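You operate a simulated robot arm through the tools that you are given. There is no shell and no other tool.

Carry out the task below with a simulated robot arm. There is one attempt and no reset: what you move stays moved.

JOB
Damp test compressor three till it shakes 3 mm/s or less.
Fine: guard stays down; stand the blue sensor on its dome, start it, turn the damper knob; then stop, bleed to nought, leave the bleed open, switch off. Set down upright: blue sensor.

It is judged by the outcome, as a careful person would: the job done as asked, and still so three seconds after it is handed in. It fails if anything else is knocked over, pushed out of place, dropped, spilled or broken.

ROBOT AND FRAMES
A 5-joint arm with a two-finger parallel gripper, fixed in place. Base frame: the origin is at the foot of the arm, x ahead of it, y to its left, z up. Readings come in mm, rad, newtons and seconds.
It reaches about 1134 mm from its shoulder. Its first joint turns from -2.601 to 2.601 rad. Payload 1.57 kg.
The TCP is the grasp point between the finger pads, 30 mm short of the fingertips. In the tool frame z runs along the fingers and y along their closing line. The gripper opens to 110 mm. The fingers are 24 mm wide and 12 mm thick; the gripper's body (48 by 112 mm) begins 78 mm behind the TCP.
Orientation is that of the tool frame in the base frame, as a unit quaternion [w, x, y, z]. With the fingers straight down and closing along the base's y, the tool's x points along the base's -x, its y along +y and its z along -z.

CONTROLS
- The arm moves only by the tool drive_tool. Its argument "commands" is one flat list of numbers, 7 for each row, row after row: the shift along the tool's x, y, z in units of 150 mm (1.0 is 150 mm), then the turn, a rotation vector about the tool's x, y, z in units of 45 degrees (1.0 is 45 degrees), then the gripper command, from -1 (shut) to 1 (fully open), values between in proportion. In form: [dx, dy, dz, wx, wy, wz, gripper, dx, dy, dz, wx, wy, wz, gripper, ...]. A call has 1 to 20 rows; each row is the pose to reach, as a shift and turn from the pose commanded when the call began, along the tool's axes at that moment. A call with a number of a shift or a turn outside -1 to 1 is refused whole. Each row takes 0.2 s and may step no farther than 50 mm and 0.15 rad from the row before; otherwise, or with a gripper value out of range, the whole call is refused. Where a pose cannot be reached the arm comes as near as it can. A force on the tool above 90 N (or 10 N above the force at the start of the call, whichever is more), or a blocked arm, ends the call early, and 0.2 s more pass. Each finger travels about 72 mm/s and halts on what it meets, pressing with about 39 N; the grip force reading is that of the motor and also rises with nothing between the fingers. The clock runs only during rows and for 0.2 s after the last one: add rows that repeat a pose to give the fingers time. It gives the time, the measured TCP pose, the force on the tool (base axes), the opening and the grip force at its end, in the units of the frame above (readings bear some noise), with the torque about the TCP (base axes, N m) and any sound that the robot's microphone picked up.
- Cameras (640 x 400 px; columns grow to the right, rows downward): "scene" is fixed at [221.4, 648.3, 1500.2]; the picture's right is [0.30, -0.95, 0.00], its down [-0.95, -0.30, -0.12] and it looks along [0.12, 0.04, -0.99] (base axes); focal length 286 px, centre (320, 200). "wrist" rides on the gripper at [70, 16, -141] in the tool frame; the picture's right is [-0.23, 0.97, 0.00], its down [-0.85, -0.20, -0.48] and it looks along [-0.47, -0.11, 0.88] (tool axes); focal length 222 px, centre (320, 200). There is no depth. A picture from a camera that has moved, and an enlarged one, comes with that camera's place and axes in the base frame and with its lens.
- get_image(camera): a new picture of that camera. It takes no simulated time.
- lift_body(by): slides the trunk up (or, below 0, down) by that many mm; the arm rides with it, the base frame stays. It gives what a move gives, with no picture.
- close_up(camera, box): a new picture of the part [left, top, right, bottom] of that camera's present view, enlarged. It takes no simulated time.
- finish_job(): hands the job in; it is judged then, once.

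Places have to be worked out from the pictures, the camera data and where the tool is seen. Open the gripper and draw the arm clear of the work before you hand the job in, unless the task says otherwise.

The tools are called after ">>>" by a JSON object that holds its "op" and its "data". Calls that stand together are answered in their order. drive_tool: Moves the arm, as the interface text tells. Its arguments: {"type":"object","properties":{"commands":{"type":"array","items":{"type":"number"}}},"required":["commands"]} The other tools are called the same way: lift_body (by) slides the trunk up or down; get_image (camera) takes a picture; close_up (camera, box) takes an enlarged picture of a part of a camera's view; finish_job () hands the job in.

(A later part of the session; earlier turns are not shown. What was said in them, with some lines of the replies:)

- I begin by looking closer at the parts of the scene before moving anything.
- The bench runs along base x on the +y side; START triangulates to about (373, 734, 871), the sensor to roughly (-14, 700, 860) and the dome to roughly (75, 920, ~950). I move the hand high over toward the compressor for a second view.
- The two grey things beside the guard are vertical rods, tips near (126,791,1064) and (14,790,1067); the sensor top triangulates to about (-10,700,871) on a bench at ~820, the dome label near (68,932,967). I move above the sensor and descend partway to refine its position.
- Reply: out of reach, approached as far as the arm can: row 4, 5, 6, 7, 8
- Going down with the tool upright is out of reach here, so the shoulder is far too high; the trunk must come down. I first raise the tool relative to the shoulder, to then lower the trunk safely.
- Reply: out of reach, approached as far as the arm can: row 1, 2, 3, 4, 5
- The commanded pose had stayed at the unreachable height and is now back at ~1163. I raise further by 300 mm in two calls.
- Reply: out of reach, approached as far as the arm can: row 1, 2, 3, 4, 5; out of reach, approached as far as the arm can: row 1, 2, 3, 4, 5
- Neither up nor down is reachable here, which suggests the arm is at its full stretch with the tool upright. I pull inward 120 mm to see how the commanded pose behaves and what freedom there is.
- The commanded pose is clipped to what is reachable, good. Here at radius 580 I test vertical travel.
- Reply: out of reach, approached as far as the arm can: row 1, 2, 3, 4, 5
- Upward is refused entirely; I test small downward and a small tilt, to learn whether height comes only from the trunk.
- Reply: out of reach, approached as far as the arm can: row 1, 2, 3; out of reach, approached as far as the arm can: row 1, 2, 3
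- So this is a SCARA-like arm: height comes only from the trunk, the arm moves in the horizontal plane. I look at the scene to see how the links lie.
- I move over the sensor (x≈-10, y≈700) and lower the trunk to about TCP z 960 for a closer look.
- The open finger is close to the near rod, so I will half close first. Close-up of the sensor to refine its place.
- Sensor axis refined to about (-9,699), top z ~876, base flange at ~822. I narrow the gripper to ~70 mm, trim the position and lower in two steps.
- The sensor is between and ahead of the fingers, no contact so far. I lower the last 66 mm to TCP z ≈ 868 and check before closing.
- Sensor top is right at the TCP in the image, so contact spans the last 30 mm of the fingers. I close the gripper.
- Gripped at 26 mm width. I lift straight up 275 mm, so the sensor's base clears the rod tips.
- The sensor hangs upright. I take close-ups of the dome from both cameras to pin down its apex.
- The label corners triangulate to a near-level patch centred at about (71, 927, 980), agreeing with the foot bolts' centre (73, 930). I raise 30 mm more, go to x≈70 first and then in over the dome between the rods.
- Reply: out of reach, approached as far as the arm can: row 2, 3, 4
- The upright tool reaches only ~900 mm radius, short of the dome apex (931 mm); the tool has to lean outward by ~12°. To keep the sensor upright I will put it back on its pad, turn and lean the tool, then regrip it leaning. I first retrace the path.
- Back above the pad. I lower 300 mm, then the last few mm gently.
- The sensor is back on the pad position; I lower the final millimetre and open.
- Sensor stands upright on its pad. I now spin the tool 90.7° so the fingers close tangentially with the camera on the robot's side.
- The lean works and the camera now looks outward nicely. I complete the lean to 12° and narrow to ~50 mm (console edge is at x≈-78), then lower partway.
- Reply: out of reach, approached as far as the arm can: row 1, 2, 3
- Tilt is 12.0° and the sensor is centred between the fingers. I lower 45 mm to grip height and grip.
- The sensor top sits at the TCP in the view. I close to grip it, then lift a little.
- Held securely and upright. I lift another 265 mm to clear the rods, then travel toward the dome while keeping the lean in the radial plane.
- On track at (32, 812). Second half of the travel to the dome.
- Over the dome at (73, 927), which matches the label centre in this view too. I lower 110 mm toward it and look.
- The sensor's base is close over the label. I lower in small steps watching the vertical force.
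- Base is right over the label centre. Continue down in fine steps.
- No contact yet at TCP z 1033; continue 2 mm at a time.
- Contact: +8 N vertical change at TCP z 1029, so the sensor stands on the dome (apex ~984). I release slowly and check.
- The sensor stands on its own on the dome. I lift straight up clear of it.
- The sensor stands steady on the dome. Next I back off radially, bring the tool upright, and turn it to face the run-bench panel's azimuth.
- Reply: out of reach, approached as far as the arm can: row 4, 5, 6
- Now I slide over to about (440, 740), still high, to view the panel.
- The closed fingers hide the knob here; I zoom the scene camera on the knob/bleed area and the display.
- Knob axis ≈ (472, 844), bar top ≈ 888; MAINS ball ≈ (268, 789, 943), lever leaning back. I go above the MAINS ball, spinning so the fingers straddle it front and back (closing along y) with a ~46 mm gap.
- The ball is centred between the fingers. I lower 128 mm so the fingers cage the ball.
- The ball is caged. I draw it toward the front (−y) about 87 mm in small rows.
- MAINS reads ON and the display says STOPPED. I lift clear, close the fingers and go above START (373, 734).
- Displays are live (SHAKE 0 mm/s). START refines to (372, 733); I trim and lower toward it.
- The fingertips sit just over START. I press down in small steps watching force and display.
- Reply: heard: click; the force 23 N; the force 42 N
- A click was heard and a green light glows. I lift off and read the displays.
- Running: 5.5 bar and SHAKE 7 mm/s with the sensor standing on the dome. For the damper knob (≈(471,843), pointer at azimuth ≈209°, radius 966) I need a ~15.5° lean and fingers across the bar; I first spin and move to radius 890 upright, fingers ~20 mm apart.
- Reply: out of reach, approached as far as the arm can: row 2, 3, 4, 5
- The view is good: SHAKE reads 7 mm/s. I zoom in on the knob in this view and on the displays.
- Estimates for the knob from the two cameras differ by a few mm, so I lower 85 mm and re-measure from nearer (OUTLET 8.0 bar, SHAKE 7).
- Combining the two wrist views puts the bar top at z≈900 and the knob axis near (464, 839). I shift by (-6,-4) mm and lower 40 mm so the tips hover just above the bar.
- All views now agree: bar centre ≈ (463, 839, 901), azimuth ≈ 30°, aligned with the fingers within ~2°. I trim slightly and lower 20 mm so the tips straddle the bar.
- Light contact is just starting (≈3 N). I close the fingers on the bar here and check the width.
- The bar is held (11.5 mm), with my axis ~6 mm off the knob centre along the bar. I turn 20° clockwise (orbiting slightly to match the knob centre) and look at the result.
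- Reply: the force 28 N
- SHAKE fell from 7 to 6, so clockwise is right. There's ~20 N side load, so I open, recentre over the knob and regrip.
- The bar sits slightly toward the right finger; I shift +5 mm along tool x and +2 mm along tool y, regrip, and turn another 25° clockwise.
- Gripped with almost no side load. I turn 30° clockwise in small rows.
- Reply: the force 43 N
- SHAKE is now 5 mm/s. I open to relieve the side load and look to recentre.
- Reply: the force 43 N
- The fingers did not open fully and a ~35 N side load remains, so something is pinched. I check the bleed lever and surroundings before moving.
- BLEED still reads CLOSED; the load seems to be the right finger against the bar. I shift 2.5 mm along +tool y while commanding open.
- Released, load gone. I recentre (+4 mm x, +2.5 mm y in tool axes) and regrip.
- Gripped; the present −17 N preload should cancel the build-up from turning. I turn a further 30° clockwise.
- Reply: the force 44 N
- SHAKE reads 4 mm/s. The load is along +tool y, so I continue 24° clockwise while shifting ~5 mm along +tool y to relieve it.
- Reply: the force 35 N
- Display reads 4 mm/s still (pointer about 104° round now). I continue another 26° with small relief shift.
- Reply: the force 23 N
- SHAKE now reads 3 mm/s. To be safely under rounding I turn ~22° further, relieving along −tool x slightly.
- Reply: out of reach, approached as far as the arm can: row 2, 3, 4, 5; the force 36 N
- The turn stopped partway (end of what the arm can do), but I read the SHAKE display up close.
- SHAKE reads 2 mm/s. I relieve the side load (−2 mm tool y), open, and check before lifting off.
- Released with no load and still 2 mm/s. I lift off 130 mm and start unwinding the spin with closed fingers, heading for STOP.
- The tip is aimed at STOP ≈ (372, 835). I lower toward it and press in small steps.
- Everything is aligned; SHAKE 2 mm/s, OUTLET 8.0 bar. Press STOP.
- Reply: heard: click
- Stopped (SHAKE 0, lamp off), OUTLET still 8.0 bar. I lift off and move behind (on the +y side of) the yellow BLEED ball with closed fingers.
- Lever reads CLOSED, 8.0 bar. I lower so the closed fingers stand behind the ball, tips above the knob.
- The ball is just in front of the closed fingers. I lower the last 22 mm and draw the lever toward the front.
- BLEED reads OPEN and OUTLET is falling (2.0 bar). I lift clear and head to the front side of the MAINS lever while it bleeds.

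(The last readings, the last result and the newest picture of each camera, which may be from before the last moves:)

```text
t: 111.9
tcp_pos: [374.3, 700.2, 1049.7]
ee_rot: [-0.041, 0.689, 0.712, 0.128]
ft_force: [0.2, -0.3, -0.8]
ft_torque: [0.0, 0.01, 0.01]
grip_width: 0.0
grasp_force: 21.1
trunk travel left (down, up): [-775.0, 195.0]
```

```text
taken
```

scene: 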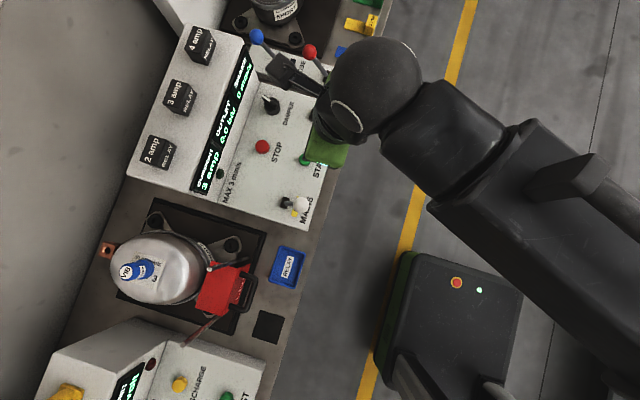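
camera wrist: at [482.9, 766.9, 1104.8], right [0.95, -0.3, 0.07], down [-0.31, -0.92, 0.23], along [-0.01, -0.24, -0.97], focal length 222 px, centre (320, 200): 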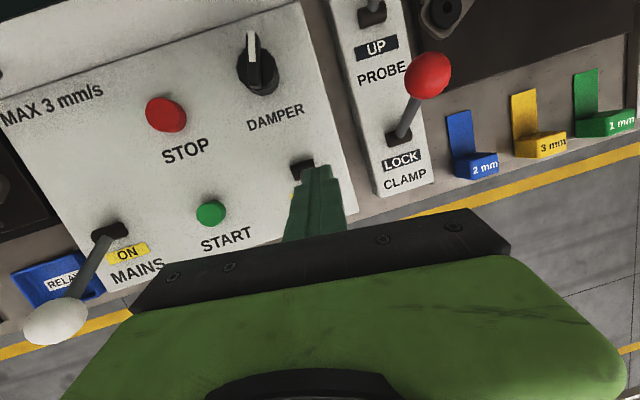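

Checking the outlet reading, then the second half of the move to the front of MAINS.

>>> {"op": "close_up", "data": {"camera": "scene", "box": [190, 60, 330, 200]}}

>>> {"op": "drive_tool", "data": {"commands": [-0.0425, -0.18, -0.034, 0.0084, 0.0045, -0.0343, -1, -0.085, -0.36, -0.0675, 0.0168, 0.009, -0.0687, -1, -0.1275, -0.54, -0.101, 0.025, 0.0134, -0.103, -1, -0.17, -0.721, -0.135, 0.0335, 0.0179, -0.1373, -1, -0.17, -0.721, -0.135, 0.0335, 0.0179, -0.1373, -1]}}

>>> {"op": "get_image", "data": {"camera": "wrist"}}

>>> {"op": "close_up", "data": {"camera": "scene", "box": [190, 60, 330, 200]}}

```text
2.86 times, centred on (260, 130) of scene
camera zoom: at [221.4, 648.3, 1500.2], right [0.3, -0.95, 0.0], down [-0.95, -0.3, -0.12], along [0.12, 0.04, -0.99], focal length 818 px, centre (491, 400)
```

zoom: 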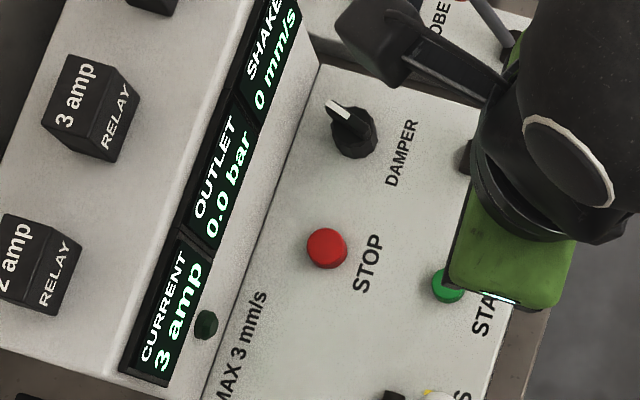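

```text
t: 113.1
tcp_pos: [266.1, 668.8, 1049.2]
ee_rot: [-0.05, 0.648, 0.749, 0.127]
ft_force: [0.0, -0.3, -0.5]
ft_torque: [0.02, 0.02, 0.03]
grip_width: 0.2
grasp_force: 21.1
trunk travel left (down, up): [-775.0, 195.0]
```

```text
taken
camera wrist: at [258.8, 702.1, 1204.9], right [0.99, -0.09, 0.07], down [-0.11, -0.97, 0.23], along [0.04, -0.24, -0.97], focal length 222 px, centre (320, 200)
```

wrist: 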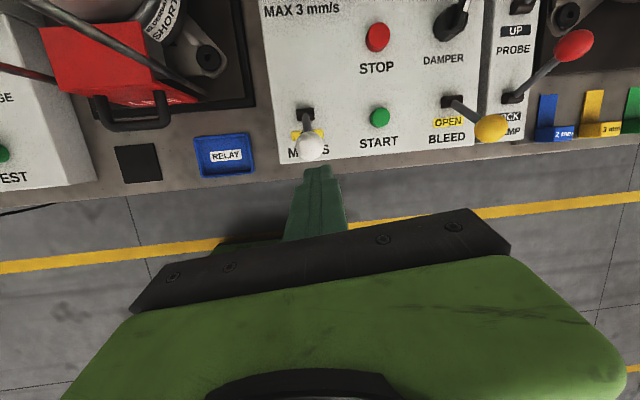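

```text
2.86 times, centred on (260, 130) of scene
camera zoom: at [221.4, 648.3, 1500.2], right [0.3, -0.95, 0.0], down [-0.95, -0.3, -0.12], along [0.12, 0.04, -0.99], focal length 818 px, centre (491, 400)
```

zoom: 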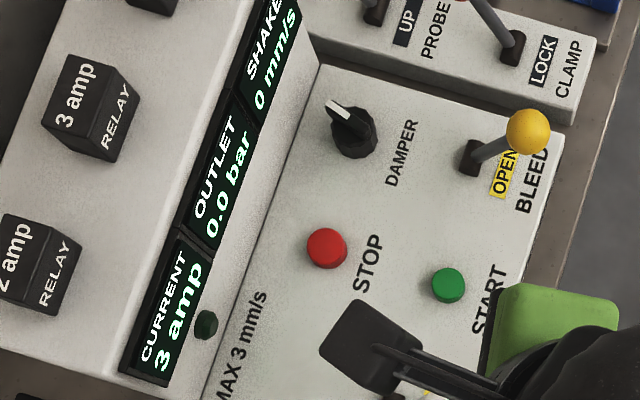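

OUTLET 0.0 bar with BLEED open. MAINS ball is at ≈(265,703); I back off 10 mm, lower in front of it, then push it back to OFF.

>>> {"op": "drive_tool", "data": {"commands": [-0.064, -0.0085, -0.017, 0, 0, 0, -1, -0.064, -0.0085, -0.017, 0, 0, 0, -1]}}

>>> {"op": "lift_body", "data": {"by": -99}}

>>> {"op": "get_image", "data": {"camera": "wrist"}}

```text
t: 113.7
tcp_pos: [265.6, 660.5, 1049.4]
ee_rot: [-0.049, 0.648, 0.75, 0.125]
ft_force: [0.8, -0.1, 0.1]
ft_torque: [0.02, 0.01, 0.01]
grip_width: 0.0
grasp_force: 21.0
trunk travel left (down, up): [-775.0, 195.0]
```

```text
t: 115.0
tcp_pos: [266.3, 660.0, 951.0]
ee_rot: [-0.049, 0.648, 0.75, 0.127]
ft_force: [-0.5, -0.4, -0.4]
ft_torque: [0.0, 0.0, -0.02]
grip_width: 0.0
grasp_force: 21.4
trunk travel left (down, up): [-676.0, 294.0]
```

```text
taken
camera wrist: at [258.3, 692.4, 1105.9], right [0.99, -0.09, 0.07], down [-0.11, -0.97, 0.23], along [0.04, -0.24, -0.97], focal length 222 px, centre (320, 200)
```

wrist: 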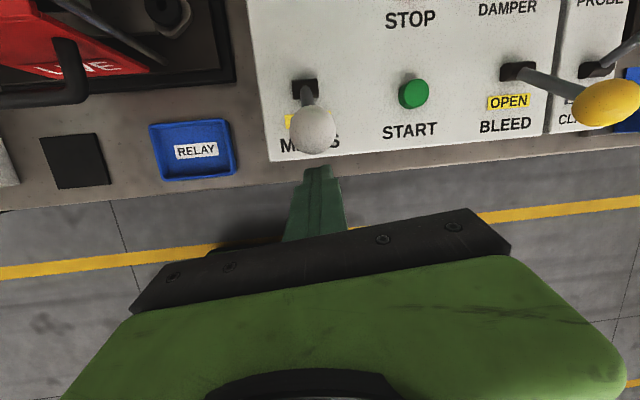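

The closed fingers stand in front of the white ball, aligned. I push it back (+y).

>>> {"op": "drive_tool", "data": {"commands": [0.078, 0.0105, 0.021, 0.0018, 0.0009, -0.007, -1, 0.157, 0.021, 0.042, 0.0035, 0.0018, -0.014, -1, 0.235, 0.0314, 0.0626, 0.0053, 0.0028, -0.021, -1, 0.313, 0.042, 0.0835, 0.007, 0.0037, -0.028, -1, 0.391, 0.052, 0.104, 0.0088, 0.0046, -0.035, -1, 0.47, 0.063, 0.125, 0.0106, 0.0055, -0.042, -1, 0.548, 0.073, 0.146, 0.0123, 0.0065, -0.049, -1, 0.62, 0.083, 0.165, 0.014, 0.0073, -0.056, -1, 0.62, 0.083, 0.165, 0.014, 0.0073, -0.056, -1]}}

>>> {"op": "get_image", "data": {"camera": "wrist"}}

>>> {"op": "get_image", "data": {"camera": "scene"}}

```text
t: 117.0
tcp_pos: [266.4, 749.7, 951.4]
ee_rot: [-0.05, 0.631, 0.765, 0.122]
ft_force: [1.7, -48.2, 5.6]
ft_torque: [-1.16, -0.13, 0.07]
grip_width: 0.0
grasp_force: 21.2
trunk travel left (down, up): [-676.0, 294.0]
```

```text
taken
camera wrist: at [257.2, 783.9, 1108.1], right [1.0, -0.05, 0.07], down [-0.06, -0.97, 0.24], along [0.05, -0.24, -0.97], focal length 222 px, centre (320, 200)
```

wrist: 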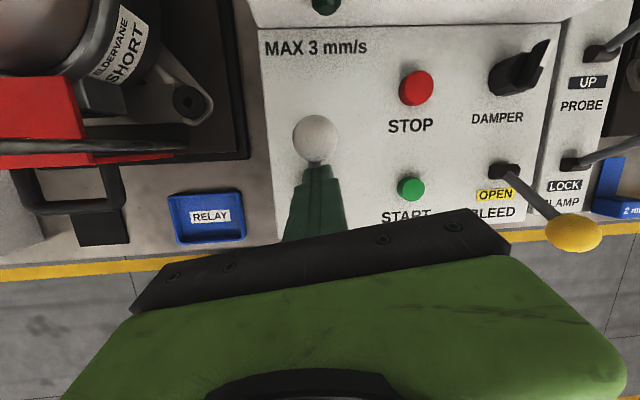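

```text
taken
```

scene: 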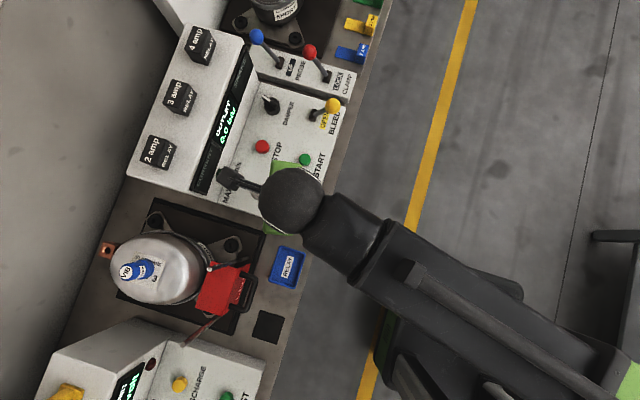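

The lever hit its back stop and the CURRENT/SHAKE displays went dark. I back off 20 mm, lift clear, and verify.

>>> {"op": "drive_tool", "data": {"commands": [-0.064, -0.0085, -0.017, 0, 0, 0, -1, -0.14, -0.017, -0.034, 0, 0, 0, -1, -0.14, -0.017, -0.034, 0, 0, 0, -1]}}

>>> {"op": "lift_body", "data": {"by": 150}}

>>> {"op": "get_image", "data": {"camera": "wrist"}}

>>> {"op": "get_image", "data": {"camera": "scene"}}

```text
t: 117.8
tcp_pos: [266.7, 735.1, 951.0]
ee_rot: [-0.052, 0.631, 0.764, 0.126]
ft_force: [0.0, -0.4, 0.0]
ft_torque: [-0.02, 0.0, -0.01]
grip_width: 0.0
grasp_force: 21.9
trunk travel left (down, up): [-676.0, 294.0]
```

```text
t: 119.5
tcp_pos: [266.3, 735.2, 1101.7]
ee_rot: [-0.051, 0.631, 0.764, 0.124]
ft_force: [-0.2, -0.2, -0.3]
ft_torque: [-0.01, -0.01, 0.03]
grip_width: 0.2
grasp_force: 21.1
trunk travel left (down, up): [-826.0, 144.0]
```

```text
taken
camera wrist: at [258.1, 768.2, 1255.7], right [1.0, -0.05, 0.07], down [-0.06, -0.97, 0.23], along [0.06, -0.24, -0.97], focal length 222 px, centre (320, 200)
```

wrist: 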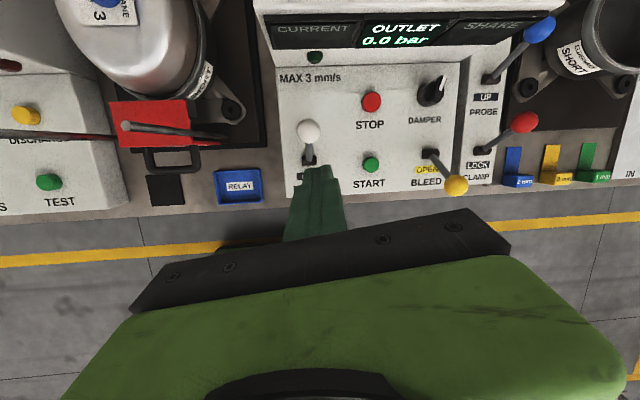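

```text
taken
```

scene: 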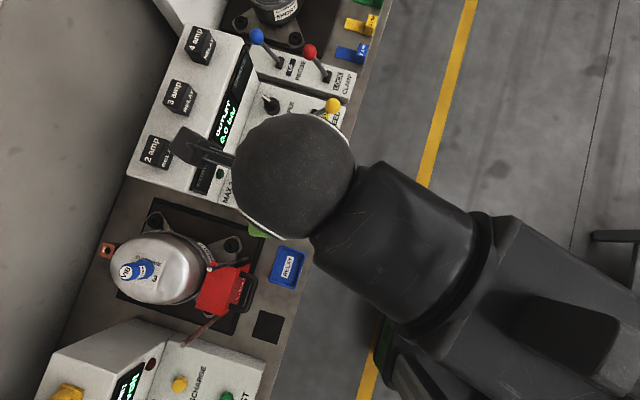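

MAINS is off, OUTLET 0.0 bar, BLEED open, sensor still on the dome. I retract the arm from the bench and open the gripper.

>>> {"op": "drive_tool", "data": {"commands": [-0.193, -0.115, -0.062, 0, 0, 0, -1, -0.386, -0.23, -0.125, 0, 0, 0, -1, -0.579, -0.346, -0.187, 0, 0, 0, -0.5, -0.772, -0.461, -0.249, 0, 0, 0, 0.2, -0.772, -0.461, -0.249, 0, 0, 0, 1]}}

>>> {"op": "drive_tool", "data": {"commands": [-0.193, -0.115, -0.062, 0, 0, 0, 1, -0.386, -0.23, -0.125, 0, 0, 0, 1, -0.579, -0.346, -0.187, 0, 0, 0, 1, -0.772, -0.461, -0.249, 0, 0, 0, 1, -0.772, -0.461, -0.249, 0, 0, 0, 1]}}

>>> {"op": "get_image", "data": {"camera": "scene"}}

>>> {"op": "close_up", "data": {"camera": "scene", "box": [90, 200, 330, 340]}}

>>> {"op": "close_up", "data": {"camera": "scene", "box": [180, 40, 350, 230]}}

```text
t: 120.7
tcp_pos: [219.2, 603.6, 1101.1]
ee_rot: [-0.05, 0.631, 0.764, 0.124]
ft_force: [0.4, 0.6, -0.6]
ft_torque: [0.07, 0.0, 0.05]
grip_width: 103.8
grasp_force: 0.2
trunk travel left (down, up): [-826.0, 144.0]
```

```text
t: 121.9
tcp_pos: [198.4, 568.2, 1100.8]
ee_rot: [-0.051, 0.631, 0.764, 0.124]
ft_force: [0.8, 0.8, 0.4]
ft_torque: [-0.02, -0.01, 0.0]
grip_width: 109.7
grasp_force: 0.1
out of reach, approached as far as the arm can: row 2, 3, 4, 5
trunk travel left (down, up): [-826.0, 144.0]
```

```text
taken
```

scene: 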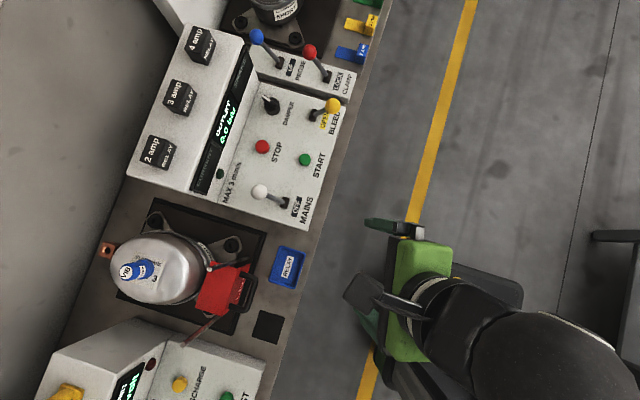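

```text
2.67 times, centred on (210, 270) of scene
camera zoom: at [221.4, 648.3, 1500.2], right [0.3, -0.95, 0.0], down [-0.95, -0.3, -0.12], along [0.12, 0.04, -0.99], focal length 763 px, centre (613, 13)
```

zoom: 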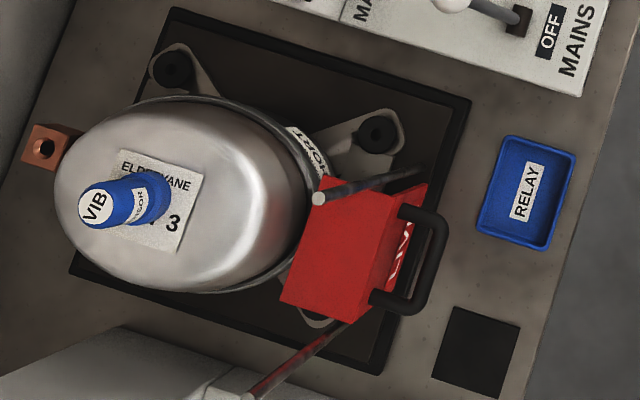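

```text
2.11 times, centred on (265, 135) of scene
camera zoom: at [221.4, 648.3, 1500.2], right [0.3, -0.95, 0.0], down [-0.95, -0.3, -0.12], along [0.12, 0.04, -0.99], focal length 603 px, centre (436, 337)
```

zoom: 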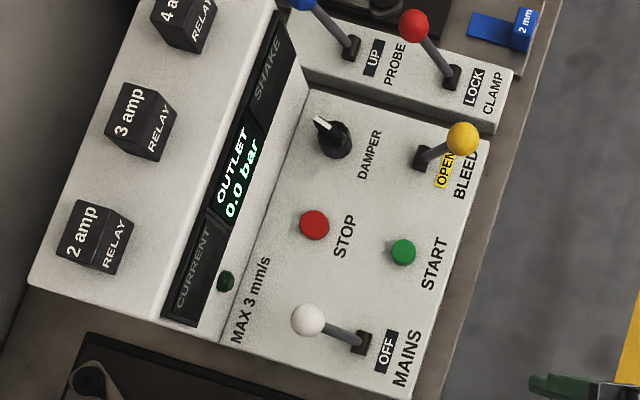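

The last pictures show everything as asked:
- **Shake:** the damper was set while running, and SHAKE read 2 mm/s.
- **Shutdown:** MAINS is OFF, BLEED is OPEN and OUTLET reads 0.0 bar.
- **Compressor:** the guard is down, and the blue sensor stands upright on the Test 3 dome.
- **Arm:** it is clear of the bench with the gripper open.

I hand the job in.

>>> {"op": "finish_job", "data": {}}

```text
The job is handed in.
```

I handed the job in with test compressor three damped to a displayed 2 mm/s, down from 7 mm/s at the start.

- **Damping:** I turned the DAMPER knob about 140° clockwise while it ran. SHAKE read 2 mm/s, and still did after I let go of the knob.
- **Shutdown:** I pressed STOP, opened BLEED and waited for OUTLET to read 0.0 bar. BLEED is left open and MAINS is off.
- **Sensor:** the blue sensor stands upright near the centre of the Test 3 dome. I first picked it up with the tool straight, couldn't reach the dome that way, and set it back on its pad to regrip it at a lean.
- **Guard:** it stayed down throughout.

While I was turning the knob, the fingers jammed against its bar once with about 35 N of side load. I relieved it before going on, and the final pictures show nothing knocked over or out of place. The arm is clear of the bench with the gripper open.
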